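You operate a simulated robot arm through the tools that you are given. There is no shell and no other tool.

You run a simulated robot arm. Do the job below in one go: nothing can be reset, and whatever is moved stays where it is left.

JOB
Top the open scent tin up to its line and close it.
Fine: look how much is missing; spill none; leave the slide out; stand the tin with the other tins. Where these are worked on the way, their far stop is far enough and under half their travel is too little: filler slide.
Where things are to end (x, y in the base frame): scent tin within 6 cm of [37, -15].

The check looks at the end state, three seconds after you hand in, the way a careful person would. Anything else that was tipped, shoved, dropped, spilled or broken makes it a failure.

ROBOT AND FRAMES
A 6-joint arm with a two-finger parallel gripper, fixed in place. Base frame: the origin is on the floor under the middle of its stand, x ahead of it, y to its left, z up; the work surface is at about z = 80. Lengths are in cm, angles in rad, forces in N, time in s.
With the tool pointing down near the work surface it reaches from about 26 to 68 cm from the base axis. Its first joint turns from -1.152 to 1.152 rad. Payload 2.9 kg.
Tool frame: the origin (TCP) lies between the finger pads and is the grasp point; the fingertips stand 3 cm ahead of it; z points along the fingers, y is the line along which they close. Largest opening 11 cm; finger width 2, thickness 1; the body of the gripper, 4.8 by 11.2 cm, starts 5.5 cm behind the TCP.
Orientation is told as [roll, pitch, yaw] about the base's x, y, z axes, in that order, counted from this pose: with the fingers straight down and closing along the base's y, the tool's x points along the base's -x, its y along +y and its z along -z.

CONTROLS
- The arm moves only by the tool servo_tool. Its argument "targets" is a list of rows, each an object (a shift or turn left out is 0, a gripper value left out holds the last) with "dr": the turn, a rotation vector about the base's x, y, z in units of 60 degrees (1.0 is 60 degrees), a list of three; "translation": the shift along the base's x, y, z in units of 100 mm (1.0 is 100 mm), a list of three; "claw": the opening, from 0 (shut) to 1 (fully open). In form: [{"dr": [rx, ry, rz], "translation": [tx, ty, tz], "claw": claw}, ...]. A call has 1 to 20 rows; each row is the pose to reach, as a shift and turn from the pose commanded when the call began. A call with a number of a shift or a turn outside -1 to 1 is refused whole. Rows are played at 5 a second. More than 5 cm and 0.15 rad between two rows, or a gripper value outside its range, and nothing of the call is played. A pose out of reach is approached as far as the arm can. The call stops where the force on the tool passes 60 N (or 10 N more than at its start, if that is more) or the arm is blocked; 0.2 s more then pass. Each finger travels about 10.8 cm/s and halts on what it meets, pressing with about 28 N; the grip force reading is that of the motor and also rises with nothing between the fingers. The clock runs only during rows and for 0.2 s after the last one: add rows that repeat a pose to give the fingers time. It gives the time, the measured TCP pose, the force on the tool (base axes), the opening and the grip force at its end, in the units of the frame above (readings bear some noise), with the torque about the TCP (base axes, N m) and any sound that the robot's microphone picked up.
- Cameras (640 x 400 px; columns grow to the right, rows downward): "scene" is fixed at [7.14, 42.27, 139.57]; the picture's right is [-0.82, -0.57, 0.00], its down [-0.25, 0.36, -0.90] and it looks along [0.51, -0.73, -0.44] (base axes); focal length 361 px, centre (320, 200). "wrist" rides on the gripper at [7.2, 1.7, -10.3] in the tool frame; the picture's right is [-0.23, 0.97, 0.00], its down [-0.76, -0.18, -0.62] and it looks along [-0.61, -0.14, 0.78] (tool axes); focal length 222 px, centre (320, 200). There is no depth. A picture from a camera that has moved, and an enlarged one, comes with that camera's place and axes in the base frame and with its lens.
- capture(camera): a new picture of that camera. No time passes.
- close_up(camera, box): a new picture of the part [left, top, right, bottom] of that camera's present view, enlarged. No time passes.
- close_job(): hands the job in; it is judged then, once.

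Nothing tells you positions but the pictures and the camera data. Unless the task says otherwise, let go and move clear before handing in.

The tools are called after "Request:" as a command line: name --argument value ..., lists and objects as JSON in quotes. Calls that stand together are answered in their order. servo_tool: Moves the arm, as the interface text tells. Its arguments: {"type":"object","properties":{"targets":{"type":"array","items":{"type":"object","properties":{"dr":{"type":"array","items":{"type":"number"}},"translation":{"type":"array","items":{"type":"number"}},"claw":{"type":"number"}}}}},"required":["targets"]} The other tools are called the same way: capture (camera) takes a picture; close_up (camera, box) takes an enlarged picture of a part of a camera's view; close_job () hands the job in.

At the start:

```text
clock: 0.0
eef_pos: [32.44, -20.48, 120.73]
ee_rot: [0.001, -0.001, 0.001]
wrist_force: [0.3, 0.0, -0.5]
wrist_torque: [-0.01, 0.03, 0.01]
gripper_width: 10.98
gripper_force: 0.0
```

scene: 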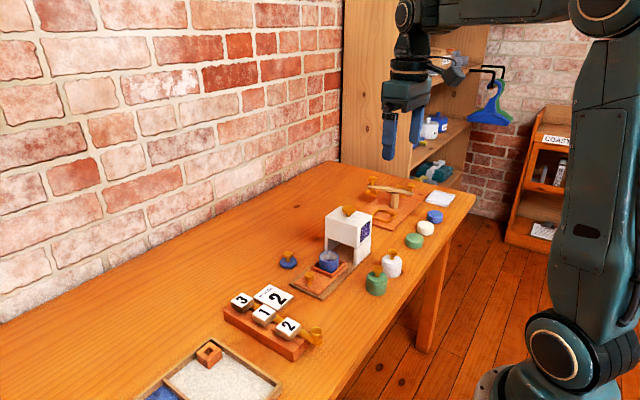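
wrist: 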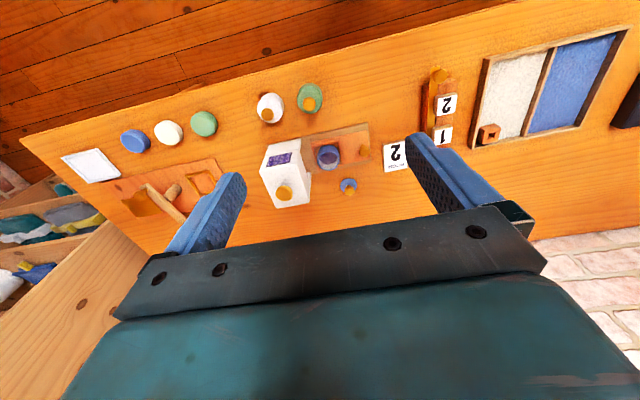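

I see a table with a filler machine holding an open blue tin on a slide, a lid nearby, other tins, and number blocks. I'll take enlarged views first to understand it all.

Request:
close_up --camera "scene" --box '[260, 180, 420, 310]'

Request:
close_up --camera "scene" --box '[340, 160, 480, 260]'

Request:
close_up --camera "scene" --box '[200, 270, 340, 370]'

Request:
close_up --camera "wrist" --box '[230, 70, 450, 220]'

Request:
close_up --camera "wrist" --box '[60, 80, 240, 240]'

```text
3.08 times, centred on (340, 245) of scene
camera zoom: at [7.14, 42.27, 139.57], right [-0.82, -0.57, 0.0], down [-0.25, 0.36, -0.9], along [0.51, -0.73, -0.44], focal length 1112 px, centre (258, 62)
```

zoom: 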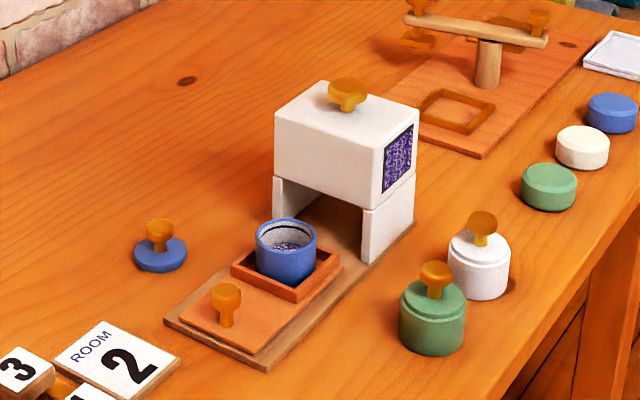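

```text
4.00 times, centred on (410, 210) of scene
camera zoom: at [7.14, 42.27, 139.57], right [-0.82, -0.57, 0.0], down [-0.25, 0.36, -0.9], along [0.51, -0.73, -0.44], focal length 1445 px, centre (-40, 160)
```

zoom: 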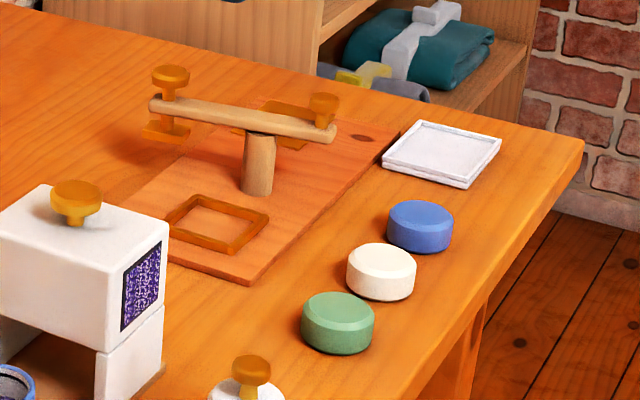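

```text
4.00 times, centred on (270, 320) of scene
camera zoom: at [7.14, 42.27, 139.57], right [-0.82, -0.57, 0.0], down [-0.25, 0.36, -0.9], along [0.51, -0.73, -0.44], focal length 1445 px, centre (520, -280)
```

zoom: 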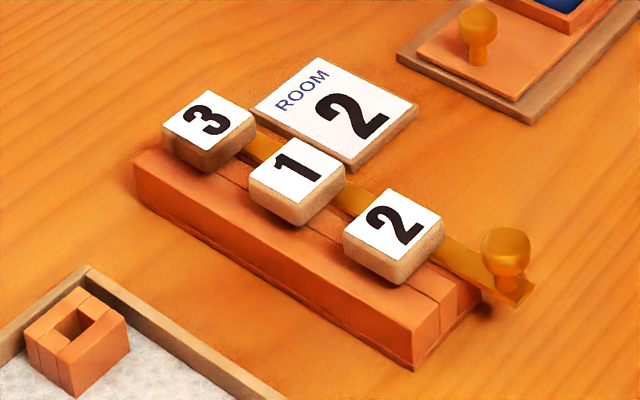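

```text
2.67 times, centred on (340, 145) of wrist
camera zoom: at [25.18, -18.63, 130.9], right [0.23, 0.97, 0.0], down [0.76, -0.18, 0.62], along [0.61, -0.14, -0.78], focal length 592 px, centre (267, 347)
```

zoom: 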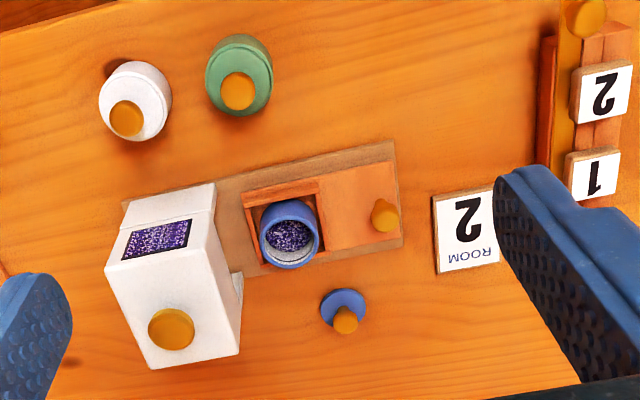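

```text
2.50 times, centred on (150, 160) of wrist
camera zoom: at [25.18, -18.63, 130.9], right [0.23, 0.97, 0.0], down [0.76, -0.18, 0.62], along [0.61, -0.14, -0.78], focal length 555 px, centre (745, 300)
```

zoom: 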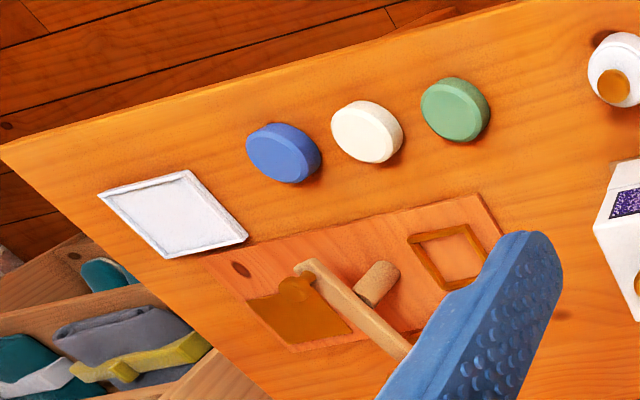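

The filler has a slide along y carrying the blue tin at about [49, -22]; its lid lies at about [60, -18.5], and the other tins are at about [36, -23] and [36, -32]. I'll lower the wrist camera for a better look into the tin.

Request:
servo_tool --targets '[{"translation": [0.2, 0.03, -0.4]}, {"translation": [0.4, 0.06, -0.8]}, {"translation": [0.5, 0.09, -1.0]}, {"translation": [0.5, 0.09, -1.0]}]'

Request:
servo_tool --targets '[{"translation": [0.0, 0.0, -0.4]}, {"translation": [0.0, 0.0, -0.8]}, {"translation": [0.0, 0.0, -1.0]}, {"translation": [0.0, 0.0, -1.0]}]'

Request:
capture --camera "wrist"

Request:
capture --camera "scene"

```text
clock: 1.0
eef_pos: [37.33, -19.56, 110.76]
ee_rot: [0.001, 0.001, 0.0]
wrist_force: [0.2, 0.0, 0.2]
wrist_torque: [0.02, -0.02, 0.03]
gripper_width: 11.0
gripper_force: 0.0
```

```text
clock: 2.0
eef_pos: [37.34, -19.29, 100.82]
ee_rot: [0.001, -0.001, 0.0]
wrist_force: [1.0, 0.1, 0.3]
wrist_torque: [0.03, -0.02, -0.01]
gripper_width: 10.99
gripper_force: 0.1
```

```text
taken
camera wrist: at [30.21, -17.57, 111.08], right [0.23, 0.97, 0.0], down [0.76, -0.18, 0.62], along [0.61, -0.14, -0.78], focal length 222 px, centre (320, 200)
```

wrist: 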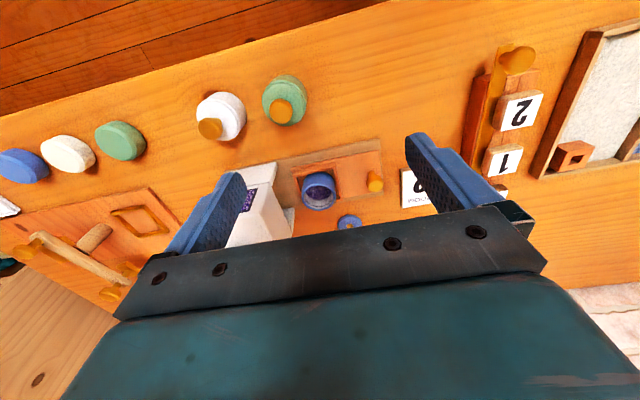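

```text
taken
```

scene: 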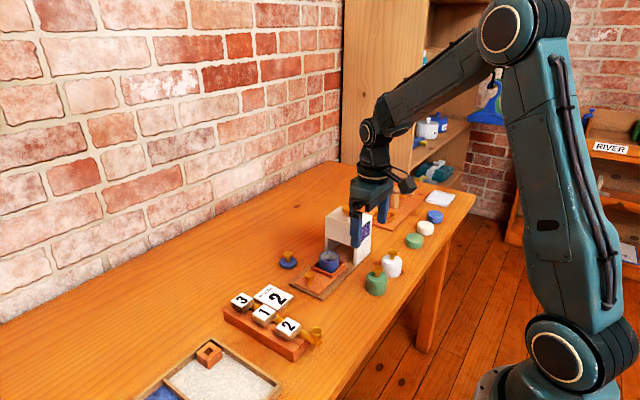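

The tin sits in the slide's pocket in front of the open housing. I'll zoom in on the tin and the housing.

Request:
close_up --camera "wrist" --box '[270, 130, 400, 230]'

Request:
close_up --camera "scene" --box '[305, 235, 355, 285]'

Request:
close_up --camera "scene" --box '[275, 195, 385, 305]'

```text
4.00 times, centred on (335, 180) of wrist
camera zoom: at [30.21, -17.57, 111.08], right [0.23, 0.97, 0.0], down [0.76, -0.18, 0.62], along [0.61, -0.14, -0.78], focal length 888 px, centre (260, 280)
```

zoom: 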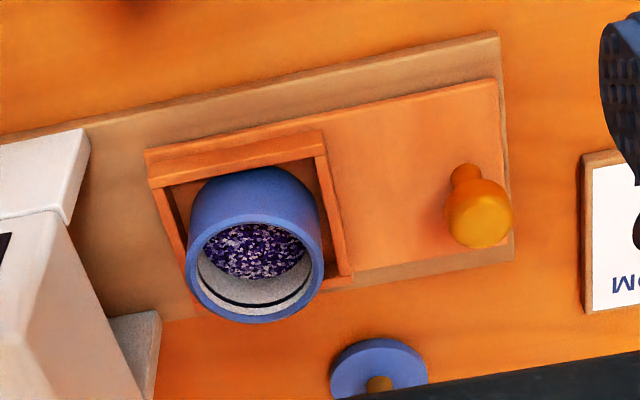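

```text
8.00 times, centred on (330, 260) of scene
camera zoom: at [7.14, 42.27, 139.57], right [-0.82, -0.57, 0.0], down [-0.25, 0.36, -0.9], along [0.51, -0.73, -0.44], focal length 2891 px, centre (240, -280)
```

zoom: 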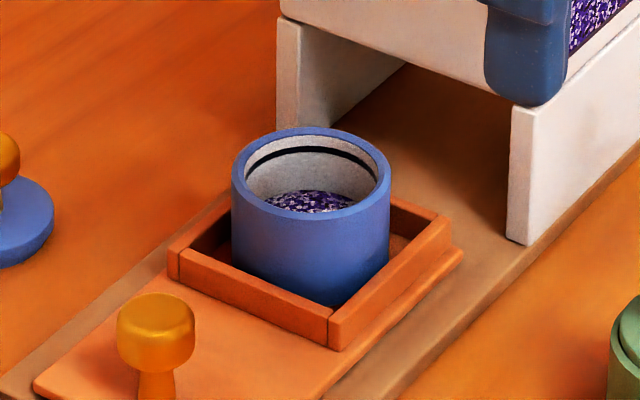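

```text
3.64 times, centred on (330, 250) of scene
camera zoom: at [7.14, 42.27, 139.57], right [-0.82, -0.57, 0.0], down [-0.25, 0.36, -0.9], along [0.51, -0.73, -0.44], focal length 1314 px, centre (284, 18)
```

zoom: 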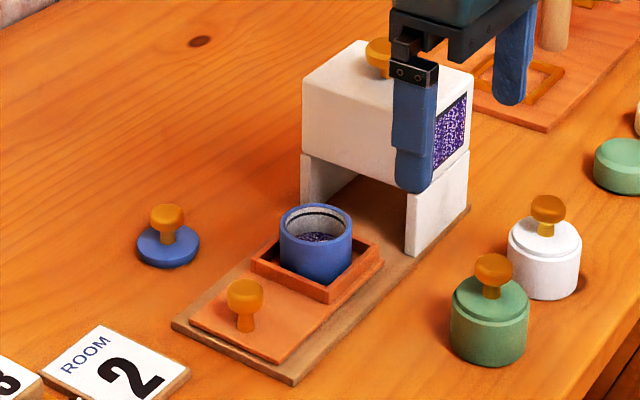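

The contents lie clearly below the dark line in the tin (rim at about z 85.4). I'll turn the gripper by -90° so that it closes along x and the camera stays clear of the housing, and bring it over the slide knob at about [49.7, -14.0].

Request:
servo_tool --targets '[{"dr": [0, 0, -0.125], "translation": [0.1, 0.05, 0]}, {"dr": [0, 0, -0.25], "translation": [0.2, 0.1, 0]}, {"dr": [0, 0, -0.375], "translation": [0.3, 0.15, 0]}, {"dr": [0, 0, -0.5], "translation": [0.4, 0.2, 0]}, {"dr": [0, 0, -0.625], "translation": [0.5, 0.25, 0]}, {"dr": [0, 0, -0.75], "translation": [0.6, 0.28, 0]}, {"dr": [0, 0, -0.75], "translation": [0.6, 0.28, 0]}]'

Request:
servo_tool --targets '[{"dr": [0, 0, -0.125], "translation": [0.1, 0.05, 0]}, {"dr": [0, 0, -0.25], "translation": [0.2, 0.1, 0]}, {"dr": [0, 0, -0.375], "translation": [0.3, 0.15, 0]}, {"dr": [0, 0, -0.5], "translation": [0.4, 0.2, 0]}, {"dr": [0, 0, -0.625], "translation": [0.5, 0.25, 0]}, {"dr": [0, 0, -0.75], "translation": [0.626, 0.278, 0]}, {"dr": [0, 0, -0.75], "translation": [0.626, 0.278, 0]}]'

Request:
capture --camera "wrist"

Request:
capture --camera "scene"

```text
clock: 3.6
eef_pos: [43.36, -16.67, 100.8]
ee_rot: [0.0, 0.001, -0.787]
wrist_force: [0.8, 0.0, 0.1]
wrist_torque: [0.0, -0.02, -0.02]
gripper_width: 10.99
gripper_force: 0.0
```

```text
clock: 5.2
eef_pos: [49.55, -14.04, 100.78]
ee_rot: [-0.001, 0.0, -1.573]
wrist_force: [-0.4, -0.2, 0.2]
wrist_torque: [0.0, -0.02, 0.02]
gripper_width: 11.02
gripper_force: 0.0
```

```text
taken
camera wrist: at [51.37, -6.72, 111.0], right [0.97, -0.23, 0.0], down [-0.18, -0.76, 0.62], along [-0.14, -0.61, -0.78], focal length 222 px, centre (320, 200)
```

wrist: 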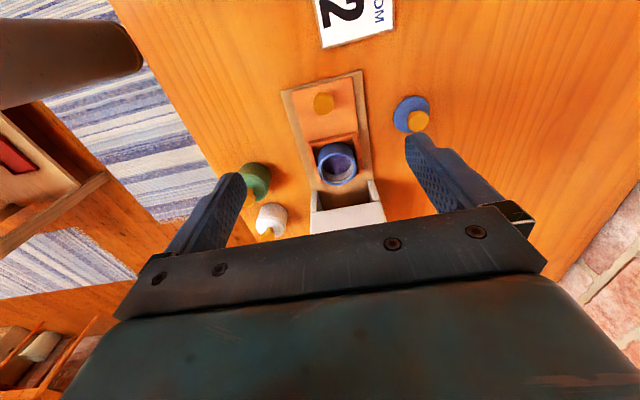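

```text
taken
```

scene: 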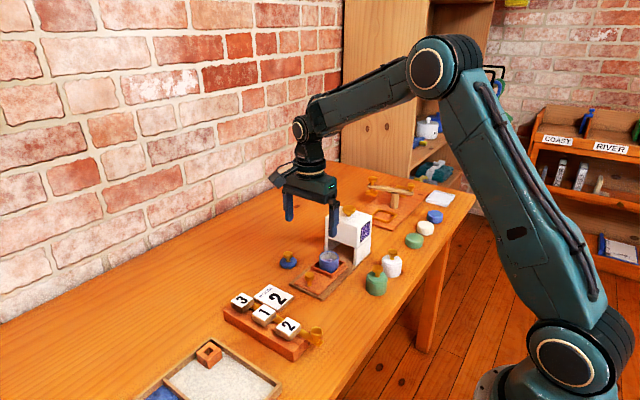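

The gripper now closes along x above the slide knob. I'll zoom in to refine the knob, tin and lid positions.

Request:
close_up --camera "wrist" --box '[270, 60, 440, 240]'

Request:
close_up --camera "wrist" --box '[300, 130, 370, 200]'

Request:
close_up --camera "scene" --box '[270, 230, 350, 310]'

```text
2.22 times, centred on (355, 150) of wrist
camera zoom: at [51.37, -6.72, 111.0], right [0.97, -0.23, 0.0], down [-0.18, -0.76, 0.62], along [-0.14, -0.61, -0.78], focal length 494 px, centre (242, 311)
```

zoom: 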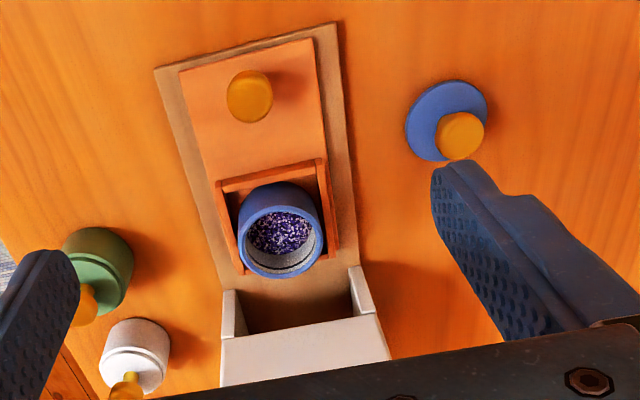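

```text
5.71 times, centred on (335, 165) of wrist
camera zoom: at [51.37, -6.72, 111.0], right [0.97, -0.23, 0.0], down [-0.18, -0.76, 0.62], along [-0.14, -0.61, -0.78], focal length 1269 px, centre (234, 400)
```

zoom: 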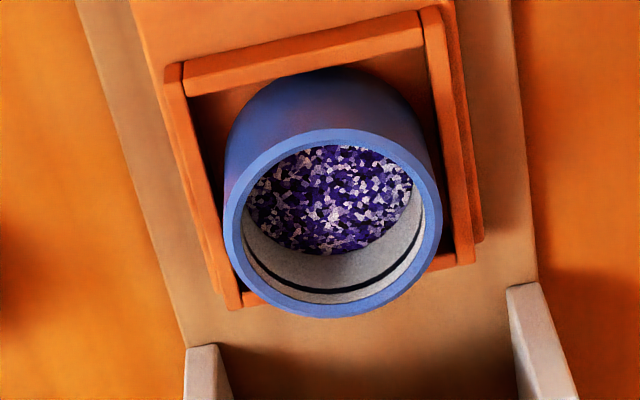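

```text
5.00 times, centred on (310, 270) of scene
camera zoom: at [7.14, 42.27, 139.57], right [-0.82, -0.57, 0.0], down [-0.25, 0.36, -0.9], along [0.51, -0.73, -0.44], focal length 1807 px, centre (370, -150)
```

zoom: 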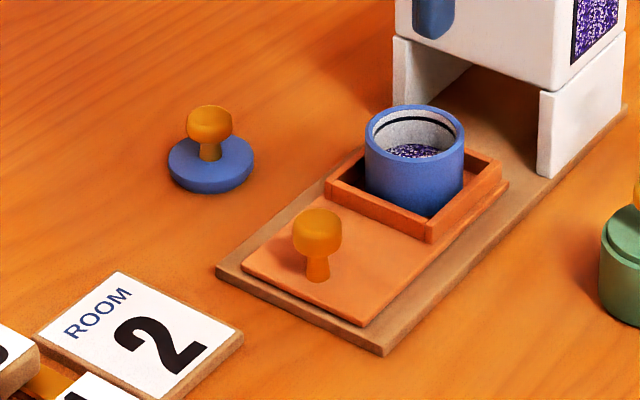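

The fill level is about 1.6 cm below the line, so I'll dose one stroke at a time and check. The slide knob is at about [49.95, -14.0, 84]; I'm going down to grip it.

Request:
servo_tool --targets '[{"translation": [0.02, 0, -0.4], "claw": 0.6}, {"translation": [0.025, 0, -0.8], "claw": 0.5}, {"translation": [0.025, 0, -1.0], "claw": 0.5}, {"translation": [0.025, 0, -1.0], "claw": 0.5}]'

Request:
capture --camera "wrist"

Request:
capture --camera "scene"

```text
clock: 6.2
eef_pos: [49.88, -13.79, 90.62]
ee_rot: [0.002, 0.001, -1.573]
wrist_force: [-0.2, 0.6, -0.4]
wrist_torque: [0.0, -0.01, -0.01]
gripper_width: 5.51
gripper_force: 0.0
```

```text
taken
camera wrist: at [51.58, -6.46, 100.84], right [0.97, -0.23, 0.0], down [-0.18, -0.76, 0.62], along [-0.14, -0.61, -0.78], focal length 222 px, centre (320, 200)
```

wrist: 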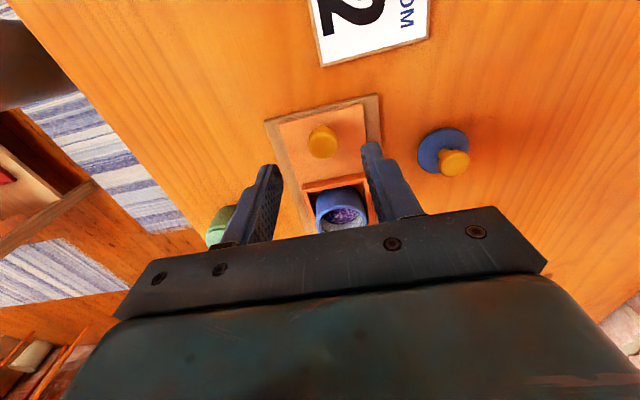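

```text
taken
```

scene: 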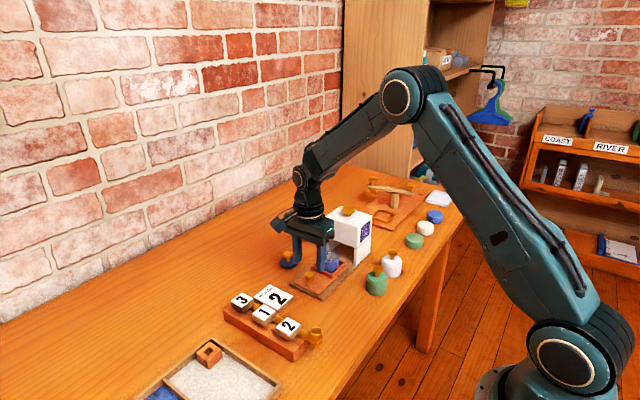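

The knob is centered between the fingers. I'm lowering the last 6 cm and then closing on it.

Request:
servo_tool --targets '[{"translation": [0.01, 0, -0.3], "claw": 0.5}, {"translation": [0.01, 0, -0.5], "claw": 0.5}, {"translation": [0.01, 0, -0.58], "claw": 0.5}, {"translation": [0.01, 0, -0.58], "claw": 0.5}, {"translation": [0.01, 0, -0.58], "claw": 0.0}, {"translation": [0.01, 0, -0.58], "claw": 0.0}, {"translation": [0.01, 0, -0.58], "claw": 0.0}, {"translation": [0.01, 0, -0.58], "claw": 0.0}]'

Request:
capture --camera "wrist"

Request:
close_up --camera "scene" --box '[270, 190, 380, 300]'

```text
clock: 8.0
eef_pos: [49.99, -14.03, 84.77]
ee_rot: [-0.002, 0.001, -1.571]
wrist_force: [-4.3, -0.4, -1.4]
wrist_torque: [-0.1, 0.06, 0.01]
gripper_width: 2.34
gripper_force: 45.1
```

```text
taken
camera wrist: at [51.79, -6.63, 95.07], right [0.97, -0.23, 0.0], down [-0.18, -0.76, 0.62], along [-0.14, -0.61, -0.78], focal length 222 px, centre (320, 200)
```

wrist: 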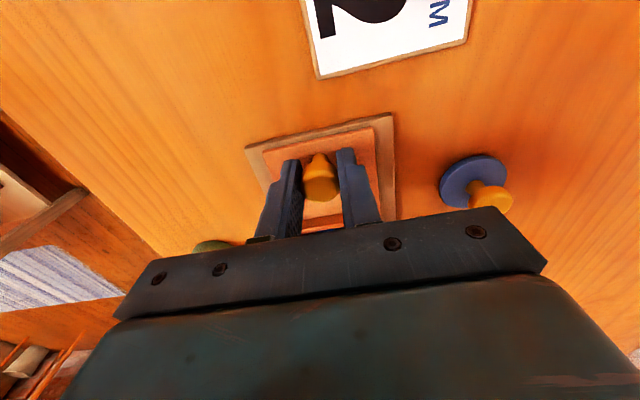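

```text
3.64 times, centred on (325, 245) of scene
camera zoom: at [7.13, 42.26, 139.57], right [-0.82, -0.57, 0.0], down [-0.25, 0.36, -0.9], along [0.51, -0.73, -0.44], focal length 1314 px, centre (302, 36)
```

zoom: 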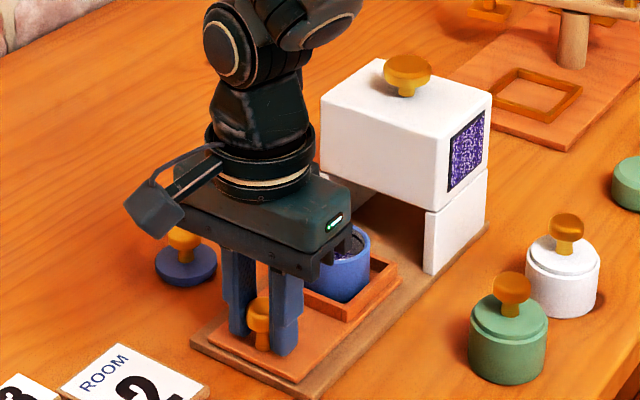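

The knob is gripped (width 2.34). I'm now pushing the slide gently toward the housing (-y), first 5 cm.

Request:
servo_tool --targets '[{"translation": [0, -0.05, 0]}, {"translation": [0, -0.13, 0]}, {"translation": [0, -0.22, 0]}, {"translation": [0, -0.31, 0]}, {"translation": [0, -0.4, 0]}, {"translation": [0, -0.47, 0]}, {"translation": [0, -0.5, 0]}, {"translation": [0, -0.5, 0]}]'

Request:
close_up --camera "scene" --box '[270, 190, 380, 300]'

```text
clock: 9.8
eef_pos: [49.98, -18.99, 84.8]
ee_rot: [-0.001, 0.0, -1.571]
wrist_force: [0.6, 0.0, -8.7]
wrist_torque: [0.0, 0.0, -0.03]
gripper_width: 2.33
gripper_force: 44.7
```

```text
3.64 times, centred on (325, 245) of scene
camera zoom: at [7.16, 42.26, 139.57], right [-0.82, -0.57, 0.0], down [-0.25, 0.36, -0.9], along [0.51, -0.73, -0.44], focal length 1314 px, centre (302, 36)
```

zoom: 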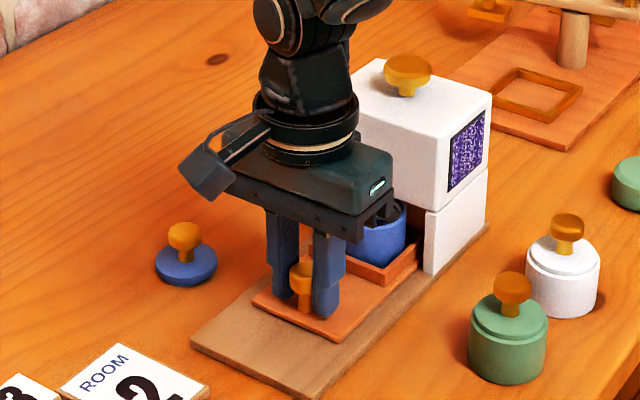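

The slide runs freely. I'm continuing inwards another 3 cm, then I'll feel for the stop.

Request:
servo_tool --targets '[{"translation": [0, -0.06, 0]}, {"translation": [0, -0.13, 0]}, {"translation": [0, -0.2, 0]}, {"translation": [0, -0.27, 0]}, {"translation": [0, -0.32, 0]}, {"translation": [0, -0.35, 0]}, {"translation": [0, -0.35, 0]}]'

Request:
close_up --camera "scene" --box '[270, 190, 380, 300]'

```text
clock: 11.4
eef_pos: [49.98, -22.43, 84.84]
ee_rot: [0.0, 0.001, -1.571]
wrist_force: [4.1, -0.6, -21.9]
wrist_torque: [-0.23, -0.06, 0.09]
gripper_width: 2.33
gripper_force: 44.9
```

```text
3.64 times, centred on (325, 245) of scene
camera zoom: at [7.18, 42.25, 139.57], right [-0.82, -0.57, 0.0], down [-0.25, 0.36, -0.9], along [0.51, -0.73, -0.44], focal length 1314 px, centre (302, 36)
```

zoom: 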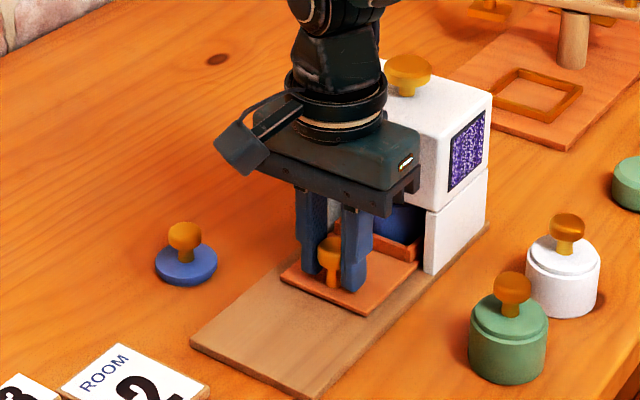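

The slide keeps running, but a vertical strain is building up (-22 N in z), so I'll lower the hand by half a millimetre and go on in small steps to find the stop.

Request:
servo_tool --targets '[{"translation": [0, 0, -0.005]}, {"translation": [0, -0.03, -0.007]}, {"translation": [0, -0.06, -0.008]}, {"translation": [0, -0.06, -0.008]}]'

```text
clock: 12.4
eef_pos: [49.93, -23.07, 84.91]
ee_rot: [-0.002, 0.0, -1.572]
wrist_force: [-2.2, 1.0, -8.6]
wrist_torque: [0.57, 0.01, -0.02]
gripper_width: 2.33
gripper_force: 45.1
```

No stop yet at y = -23.1. I'll continue in small steps.

Request:
servo_tool --targets '[{"translation": [0, -0.025, -0.003]}, {"translation": [0, -0.05, -0.006]}, {"translation": [0, -0.05, -0.006]}]'

Request:
capture --camera "scene"

Request:
close_up --camera "scene" --box '[290, 190, 380, 280]'

```text
clock: 13.2
eef_pos: [50.07, -23.37, 84.85]
ee_rot: [0.0, 0.0, -1.571]
wrist_force: [-14.5, 8.4, 15.6]
wrist_torque: [0.0, 0.33, -0.03]
gripper_width: 2.34
gripper_force: 44.9
```

```text
taken
```

scene: 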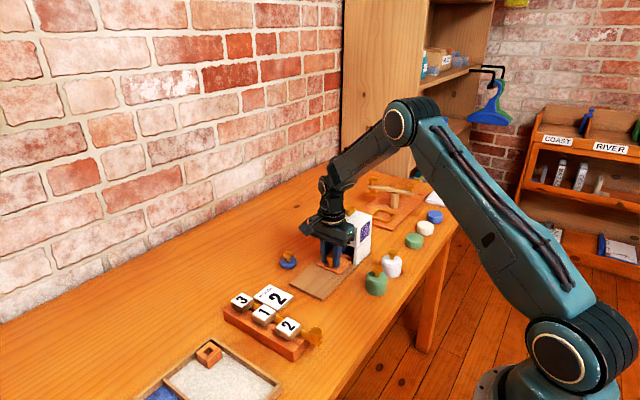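

```text
4.44 times, centred on (335, 235) of scene
camera zoom: at [7.08, 42.3, 139.56], right [-0.82, -0.57, 0.0], down [-0.25, 0.36, -0.9], along [0.52, -0.73, -0.44], focal length 1606 px, centre (253, 44)
```

zoom: 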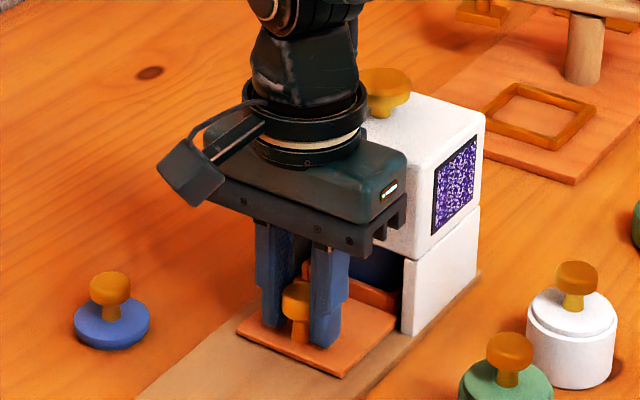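

There is a first push-back in y (8 N) at y = -23.4. I'll press a little further to confirm the far stop.

Request:
servo_tool --targets '[{"translation": [0, -0.01, 0.006]}, {"translation": [0, -0.03, 0.006]}, {"translation": [0, -0.03, 0.006]}]'

```text
clock: 14.0
eef_pos: [50.13, -23.57, 84.66]
ee_rot: [-0.004, 0.002, -1.565]
wrist_force: [-18.1, 36.4, 20.2]
wrist_torque: [-1.58, -0.28, -0.54]
gripper_width: 2.35
gripper_force: 44.9
```

36 N of push-back: the far stop is reached (about 9.5 cm of travel). Now I pull the slide back out gently.

Request:
servo_tool --targets '[{"translation": [0, 0.05, 0.0]}, {"translation": [0, 0.12, 0.002]}, {"translation": [0, 0.2, 0.004]}, {"translation": [0, 0.28, 0.006]}, {"translation": [0, 0.36, 0.008]}, {"translation": [0, 0.44, 0.008]}, {"translation": [0, 0.5, 0.008]}, {"translation": [0, 0.5, 0.008]}]'

Request:
servo_tool --targets '[{"translation": [0, 0.05, 0.0]}, {"translation": [0, 0.13, 0.0]}, {"translation": [0, 0.21, 0.0]}, {"translation": [0, 0.29, 0.0]}, {"translation": [0, 0.37, 0.0]}, {"translation": [0, 0.43, 0.0]}, {"translation": [0, 0.46, 0.0]}, {"translation": [0, 0.46, 0.0]}]'

Request:
close_up --camera "scene" --box '[270, 190, 380, 300]'

```text
clock: 15.8
eef_pos: [49.94, -18.94, 84.75]
ee_rot: [0.004, -0.001, -1.568]
wrist_force: [6.7, 0.9, -9.2]
wrist_torque: [-0.34, -0.15, -0.05]
gripper_width: 2.31
gripper_force: 44.9
```

```text
clock: 17.6
eef_pos: [49.92, -14.19, 84.76]
ee_rot: [0.0, -0.001, -1.569]
wrist_force: [14.6, 0.2, -29.5]
wrist_torque: [-0.32, -0.23, -0.06]
gripper_width: 2.34
gripper_force: 44.5
```

```text
3.64 times, centred on (325, 245) of scene
camera zoom: at [7.22, 42.26, 139.57], right [-0.82, -0.57, 0.0], down [-0.25, 0.36, -0.9], along [0.51, -0.73, -0.44], focal length 1314 px, centre (302, 36)
```

zoom: 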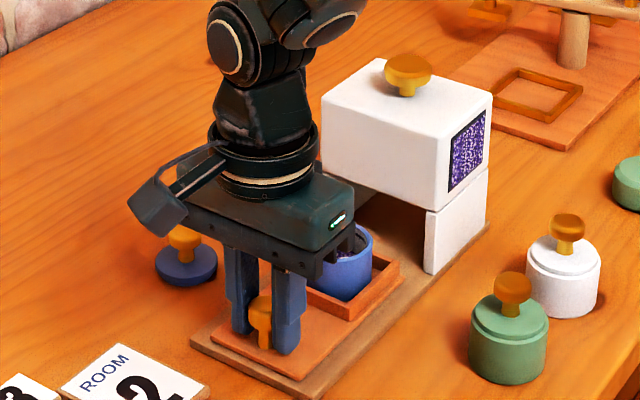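

The slide is back out. I'll release the knob and rise to look into the tin.

Request:
servo_tool --targets '[{"translation": [0, 0.01, -0.006]}, {"translation": [0, 0.01, -0.006], "claw": 0.5}, {"translation": [0, 0.01, -0.006], "claw": 0.5}, {"translation": [0, 0.01, 0.2], "claw": 0.5}, {"translation": [0, 0.05, 0.6], "claw": 0.5}, {"translation": [0, 0.1, 1.0], "claw": 0.5}, {"translation": [0, 0.1, 1.0], "claw": 0.5}]'

Request:
capture --camera "wrist"

Request:
close_up --camera "scene" --box '[305, 235, 355, 285]'

```text
clock: 19.2
eef_pos: [50.06, -13.15, 94.98]
ee_rot: [0.0, 0.001, -1.57]
wrist_force: [-0.4, -0.6, -0.1]
wrist_torque: [0.0, 0.01, 0.01]
gripper_width: 5.51
gripper_force: 0.1
```

```text
taken
camera wrist: at [51.79, -5.91, 105.18], right [0.97, -0.23, 0.0], down [-0.18, -0.76, 0.62], along [-0.14, -0.61, -0.78], focal length 222 px, centre (320, 200)
```

wrist: 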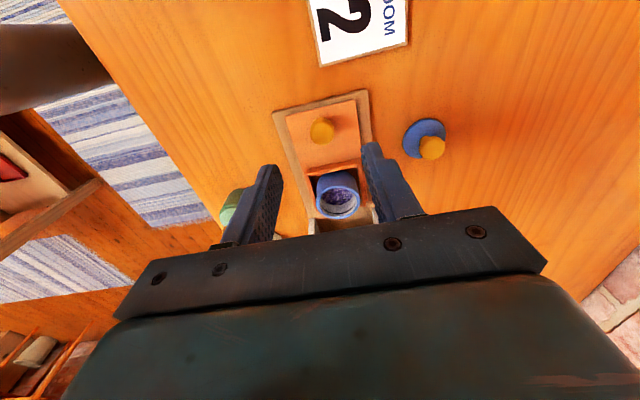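

```text
8.00 times, centred on (330, 260) of scene
camera zoom: at [7.14, 42.27, 139.57], right [-0.82, -0.57, 0.0], down [-0.25, 0.36, -0.9], along [0.51, -0.73, -0.44], focal length 2891 px, centre (240, -280)
```

zoom: 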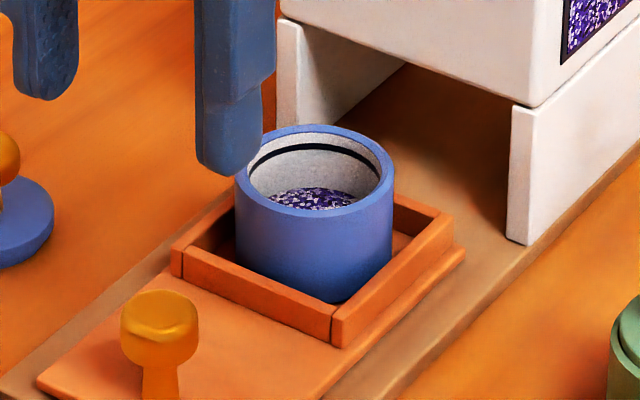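

Let me compare the level now with the earlier one.

Request:
close_up --camera "wrist" --box '[300, 160, 370, 230]'

Request:
close_up --camera "scene" --box '[325, 200, 375, 250]'

Request:
close_up --camera "scene" --box '[317, 245, 343, 265]'

```text
5.71 times, centred on (335, 195) of wrist
camera zoom: at [51.79, -5.91, 105.18], right [0.97, -0.23, 0.0], down [-0.18, -0.76, 0.62], along [-0.14, -0.61, -0.78], focal length 1269 px, centre (234, 229)
```

zoom: 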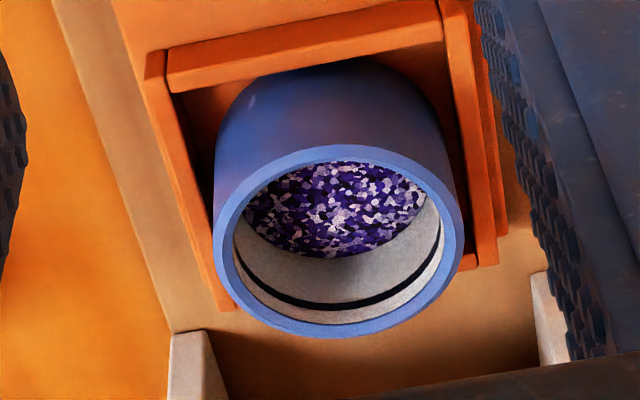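

```text
8.00 times, centred on (350, 225) of scene
camera zoom: at [7.14, 42.27, 139.57], right [-0.82, -0.57, 0.0], down [-0.25, 0.36, -0.9], along [0.51, -0.73, -0.44], focal length 2891 px, centre (80, 0)
```

zoom: 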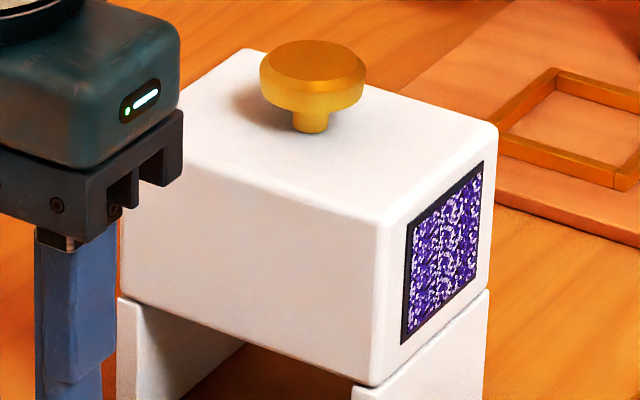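

```text
16.00 times, centred on (330, 255) of scene
camera zoom: at [7.14, 42.27, 139.57], right [-0.82, -0.57, 0.0], down [-0.25, 0.36, -0.9], along [0.51, -0.73, -0.44], focal length 5781 px, centre (160, -680)
```

zoom: 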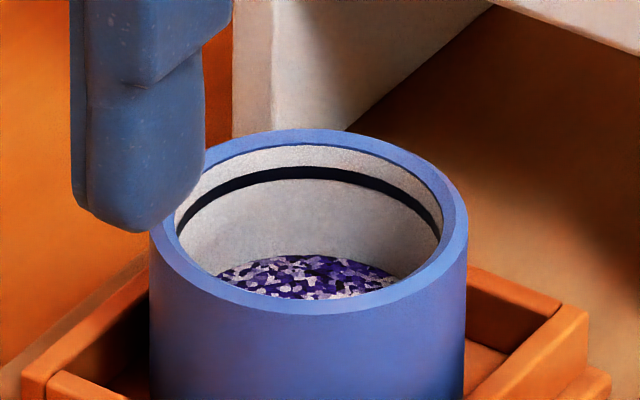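

The level is unchanged, so that stroke did not dose (or did not quite reach the trigger point). I'll repeat it with the hand tilted back, which keeps its body well away from the housing and lets the camera look under the hopper.

Request:
servo_tool --targets '[{"dr": [-0.12, 0, 0], "translation": [0, -0.01, 0]}, {"dr": [-0.24, 0, 0], "translation": [0, -0.03, 0]}, {"dr": [-0.36, 0, 0], "translation": [0, -0.05, 0]}, {"dr": [-0.48, 0, 0], "translation": [0, -0.07, 0]}, {"dr": [-0.48, 0, 0], "translation": [0, -0.07, 0]}]'

Request:
capture --camera "wrist"

Request:
capture --camera "scene"

```text
clock: 20.4
eef_pos: [49.86, -13.89, 94.83]
ee_rot: [0.0, -0.502, -1.57]
wrist_force: [-0.7, 0.5, 0.7]
wrist_torque: [0.0, 0.01, -0.01]
gripper_width: 5.52
gripper_force: 0.0
```

```text
taken
camera wrist: at [51.63, -2.53, 100.35], right [0.97, -0.2, 0.11], down [-0.18, -0.37, 0.91], along [-0.14, -0.91, -0.39], focal length 222 px, centre (320, 200)
```

wrist: 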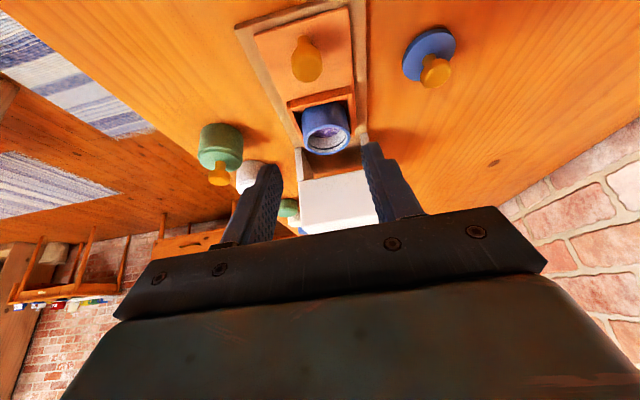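

```text
taken
```

scene: 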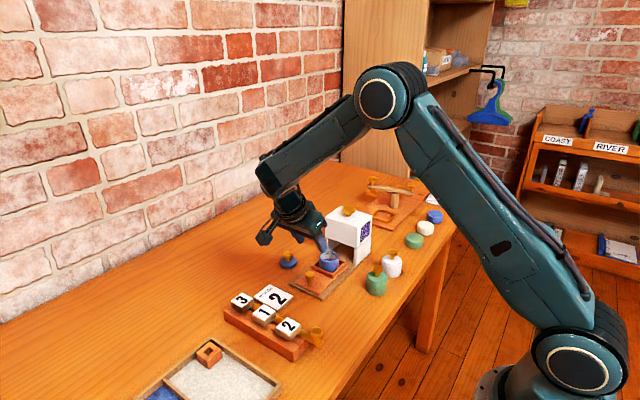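

The tilted pose works. I'm going down onto the slide knob and gripping it.

Request:
servo_tool --targets '[{"translation": [0, 0, -0.4], "claw": 0.5}, {"translation": [0, 0, -0.8], "claw": 0.5}, {"translation": [0, 0, -0.95], "claw": 0.5}, {"translation": [0, 0, -1.0], "claw": 0.5}, {"translation": [0, 0, -1.0], "claw": 0.5}, {"translation": [0, 0, -1.0], "claw": 0.0}, {"translation": [0, 0, -1.0], "claw": 0.0}, {"translation": [0, 0, -1.0], "claw": 0.0}]'

Request:
capture --camera "wrist"

Request:
close_up --camera "scene" --box '[270, 190, 380, 300]'

```text
clock: 22.2
eef_pos: [49.91, -14.17, 84.8]
ee_rot: [0.002, -0.501, -1.571]
wrist_force: [9.6, -0.8, -8.0]
wrist_torque: [-0.23, -0.19, 0.04]
gripper_width: 2.34
gripper_force: 45.1
```

```text
taken
camera wrist: at [51.74, -2.63, 90.38], right [0.97, -0.2, 0.11], down [-0.18, -0.37, 0.91], along [-0.14, -0.91, -0.39], focal length 222 px, centre (320, 200)
```

wrist: 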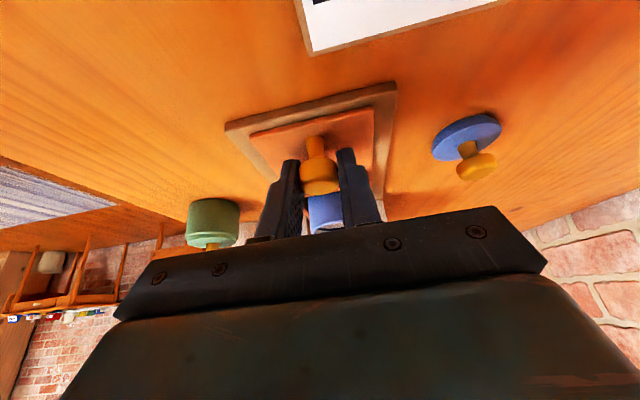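

```text
3.64 times, centred on (325, 245) of scene
camera zoom: at [7.17, 42.26, 139.57], right [-0.82, -0.57, 0.0], down [-0.25, 0.36, -0.9], along [0.51, -0.73, -0.44], focal length 1314 px, centre (302, 36)
```

zoom: 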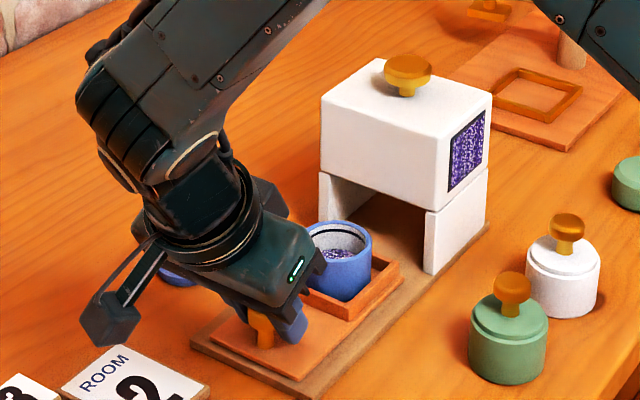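

Gripped, with the body leaning well away from the housing. I'm pushing the slide in again.

Request:
servo_tool --targets '[{"translation": [0.003, -0.05, -0.003]}, {"translation": [0.003, -0.13, -0.003]}, {"translation": [0.003, -0.22, -0.003]}, {"translation": [0.003, -0.31, -0.003]}, {"translation": [0.003, -0.4, -0.003]}, {"translation": [0.003, -0.47, -0.003]}, {"translation": [0.003, -0.5, -0.003]}, {"translation": [0.003, -0.5, -0.003]}]'

Request:
servo_tool --targets '[{"translation": [0, -0.06, 0]}, {"translation": [0, -0.13, 0]}, {"translation": [0, -0.2, 0]}, {"translation": [0, -0.27, 0]}, {"translation": [0, -0.34, 0]}, {"translation": [0, -0.39, 0]}, {"translation": [0, -0.4, 0]}, {"translation": [0, -0.4, 0]}]'

Request:
capture --camera "wrist"

Request:
close_up --camera "scene" --box '[290, 190, 380, 280]'

```text
clock: 24.0
eef_pos: [49.99, -18.95, 84.85]
ee_rot: [0.004, -0.506, -1.574]
wrist_force: [-0.8, 0.0, 16.9]
wrist_torque: [-0.04, 0.08, -0.02]
gripper_width: 2.35
gripper_force: 44.6
```

```text
clock: 25.8
eef_pos: [50.0, -22.7, 84.92]
ee_rot: [0.002, -0.504, -1.571]
wrist_force: [4.2, 0.9, 9.9]
wrist_torque: [0.88, -0.06, 0.01]
gripper_width: 2.31
gripper_force: 44.6
```

```text
taken
camera wrist: at [51.75, -11.47, 90.35], right [0.97, -0.2, 0.11], down [-0.18, -0.37, 0.91], along [-0.14, -0.91, -0.39], focal length 222 px, centre (320, 200)
```

wrist: 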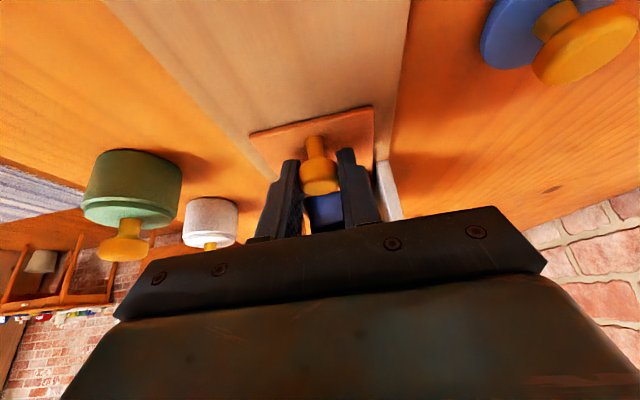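

```text
4.44 times, centred on (335, 235) of scene
camera zoom: at [7.13, 42.27, 139.57], right [-0.82, -0.57, 0.0], down [-0.25, 0.36, -0.9], along [0.51, -0.73, -0.44], focal length 1606 px, centre (253, 44)
```

zoom: 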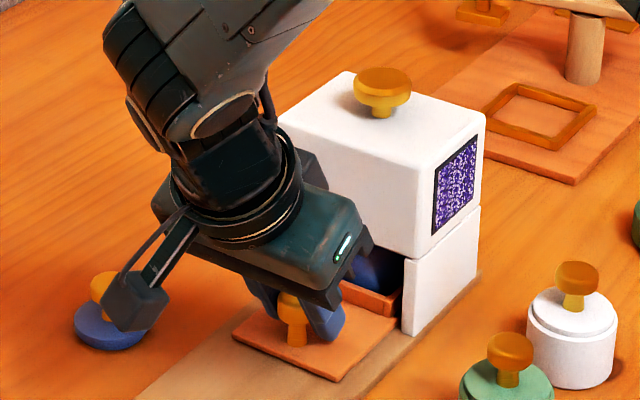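

Now feeling for the stop in small steps.

Request:
servo_tool --targets '[{"translation": [0, -0.03, 0]}, {"translation": [0, -0.05, 0]}, {"translation": [0, -0.05, 0]}]'

Request:
servo_tool --targets '[{"translation": [0, -0.02, 0]}, {"translation": [0, -0.03, 0]}, {"translation": [0, -0.03, 0]}]'

Request:
servo_tool --targets '[{"translation": [0, -0.02, 0]}, {"translation": [0, -0.03, 0]}, {"translation": [0, -0.03, 0]}, {"translation": [0, -0.03, 0]}, {"translation": [0, -0.03, 0]}]'

```text
clock: 26.6
eef_pos: [49.99, -23.35, 84.97]
ee_rot: [0.003, -0.503, -1.57]
wrist_force: [11.1, 2.4, 8.4]
wrist_torque: [-0.23, -0.2, 0.02]
gripper_width: 2.31
gripper_force: 45.0
```

```text
clock: 27.4
eef_pos: [50.0, -23.45, 84.75]
ee_rot: [-0.001, -0.502, -1.566]
wrist_force: [0.3, 27.7, 23.9]
wrist_torque: [0.51, 0.0, 0.0]
gripper_width: 2.38
gripper_force: 45.3
```

```text
clock: 28.6
eef_pos: [49.99, -23.71, 84.66]
ee_rot: [-0.006, -0.5, -1.565]
wrist_force: [-8.3, 35.6, 8.1]
wrist_torque: [-0.01, 0.05, -0.01]
gripper_width: 2.38
gripper_force: 45.0
```

The far stop is again at y ≈ -23.5, so that is the slide's real end stop. I held it there over a second; now I'll pull it out and check whether anything was dosed.

Request:
servo_tool --targets '[{"translation": [0, 0.05, 0.0]}, {"translation": [0, 0.12, 0.0]}, {"translation": [0, 0.2, 0.0]}, {"translation": [0, 0.28, 0.0]}, {"translation": [0, 0.36, 0.0]}, {"translation": [0, 0.44, 0.0]}, {"translation": [0, 0.5, 0.0]}, {"translation": [0, 0.5, 0.0]}]'

Request:
servo_tool --targets '[{"translation": [0, 0.05, 0.0]}, {"translation": [0, 0.13, 0.0]}, {"translation": [0, 0.21, 0.0]}, {"translation": [0, 0.29, 0.0]}, {"translation": [0, 0.37, 0.0]}, {"translation": [0, 0.44, 0.0]}, {"translation": [0, 0.48, 0.0]}, {"translation": [0, 0.48, 0.0]}]'

Request:
close_up --camera "scene" --box '[305, 235, 355, 285]'

Request:
close_up --camera "scene" --box '[270, 190, 380, 300]'

```text
clock: 30.4
eef_pos: [49.99, -18.97, 84.62]
ee_rot: [-0.006, -0.5, -1.568]
wrist_force: [-0.8, 1.9, -27.1]
wrist_torque: [0.19, 0.07, 0.0]
gripper_width: 2.34
gripper_force: 45.1
```

```text
clock: 32.2
eef_pos: [49.98, -14.11, 84.65]
ee_rot: [-0.001, -0.501, -1.57]
wrist_force: [4.6, -8.8, -35.7]
wrist_torque: [-0.01, -0.04, 0.0]
gripper_width: 2.36
gripper_force: 44.6
```

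```text
8.00 times, centred on (330, 260) of scene
camera zoom: at [7.21, 42.23, 139.58], right [-0.82, -0.57, 0.0], down [-0.25, 0.36, -0.9], along [0.51, -0.73, -0.44], focal length 2891 px, centre (240, -280)
```

zoom: 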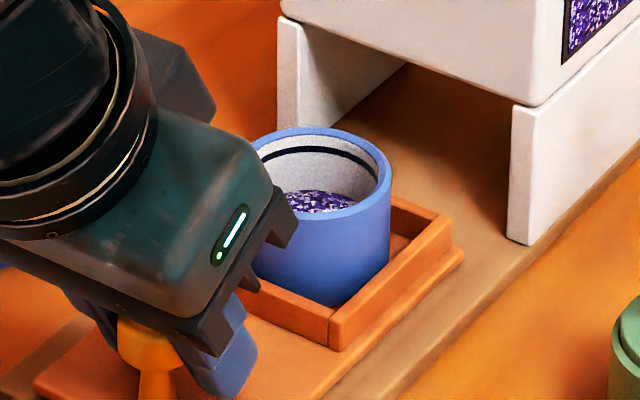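

```text
3.64 times, centred on (325, 245) of scene
camera zoom: at [7.21, 42.23, 139.58], right [-0.82, -0.57, 0.0], down [-0.25, 0.36, -0.9], along [0.51, -0.73, -0.44], focal length 1314 px, centre (302, 36)
```

zoom: 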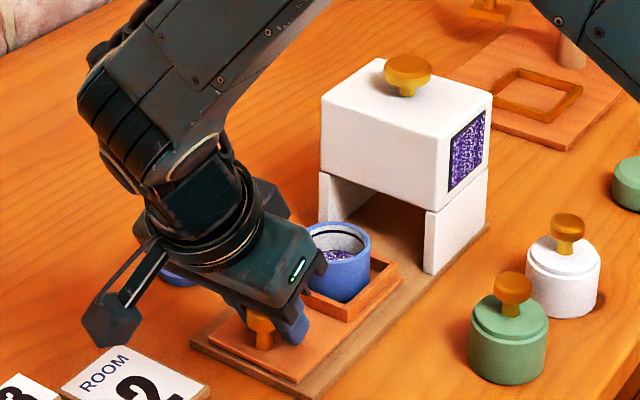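

Still unchanged, so the slide only brings the tin under the hopper; the knob on top of the filler must be the dosing plunger. I'll push the slide in to its stop again and leave it there.

Request:
servo_tool --targets '[{"translation": [0, -0.05, -0.007]}, {"translation": [0, -0.13, -0.007]}, {"translation": [0, -0.22, -0.007]}, {"translation": [0, -0.31, -0.007]}, {"translation": [0, -0.4, -0.007]}, {"translation": [0, -0.47, -0.007]}, {"translation": [0, -0.5, -0.007]}, {"translation": [0, -0.5, -0.007]}]'

Request:
servo_tool --targets '[{"translation": [0, -0.06, 0]}, {"translation": [0, -0.13, 0]}, {"translation": [0, -0.2, 0]}, {"translation": [0, -0.27, 0]}, {"translation": [0, -0.34, 0]}, {"translation": [0, -0.4, 0]}, {"translation": [0, -0.44, 0]}, {"translation": [0, -0.46, 0]}, {"translation": [0, -0.46, 0]}]'

```text
clock: 34.0
eef_pos: [50.03, -19.42, 84.75]
ee_rot: [-0.003, -0.5, -1.569]
wrist_force: [0.2, -1.0, -28.7]
wrist_torque: [0.21, 0.01, 0.03]
gripper_width: 2.35
gripper_force: 44.8
```

```text
clock: 36.0
eef_pos: [50.05, -23.79, 84.83]
ee_rot: [-0.001, -0.502, -1.567]
wrist_force: [-2.2, 16.8, -14.3]
wrist_torque: [-0.83, 0.05, 0.04]
gripper_width: 2.34
gripper_force: 44.9
```

At the stop with a 17 N push-back. I'll release the knob and back off along the tool axis, then check that the slide stays in.

Request:
servo_tool --targets '[{"translation": [0, 0, 0], "claw": 0.4}, {"translation": [0, 0, 0], "claw": 0.4}, {"translation": [0, 0.15, 0.27], "claw": 0.4}, {"translation": [0, 0.35, 0.62], "claw": 0.4}, {"translation": [0, 0.55, 0.97], "claw": 0.4}, {"translation": [0, 0.55, 0.97], "claw": 0.4}]'

Request:
capture --camera "wrist"

Request:
close_up --camera "scene" --box '[270, 190, 380, 300]'

```text
clock: 37.4
eef_pos: [50.04, -18.45, 94.55]
ee_rot: [0.001, -0.503, -1.571]
wrist_force: [-0.1, 0.4, -0.3]
wrist_torque: [0.01, 0.02, 0.01]
gripper_width: 4.42
gripper_force: 0.0
```

```text
taken
camera wrist: at [51.85, -7.04, 100.12], right [0.97, -0.2, 0.11], down [-0.18, -0.37, 0.91], along [-0.14, -0.91, -0.39], focal length 222 px, centre (320, 200)
```

wrist: 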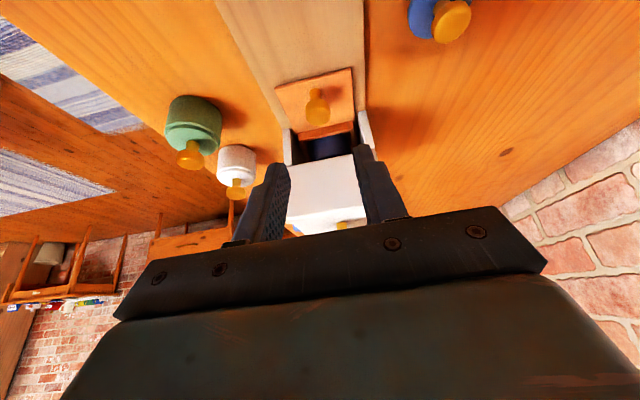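

```text
3.64 times, centred on (325, 245) of scene
camera zoom: at [7.14, 42.27, 139.57], right [-0.82, -0.57, 0.0], down [-0.25, 0.36, -0.9], along [0.51, -0.73, -0.44], focal length 1314 px, centre (302, 36)
```

zoom: 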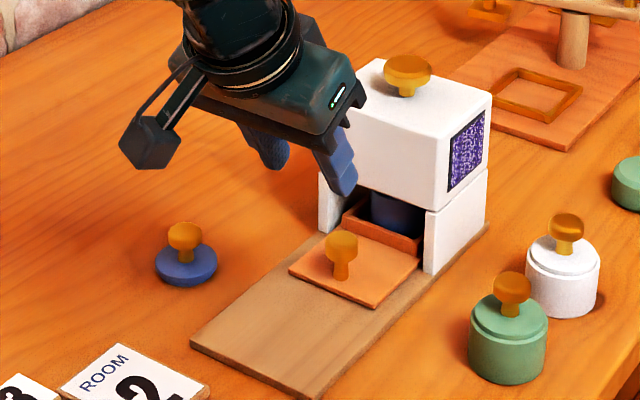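

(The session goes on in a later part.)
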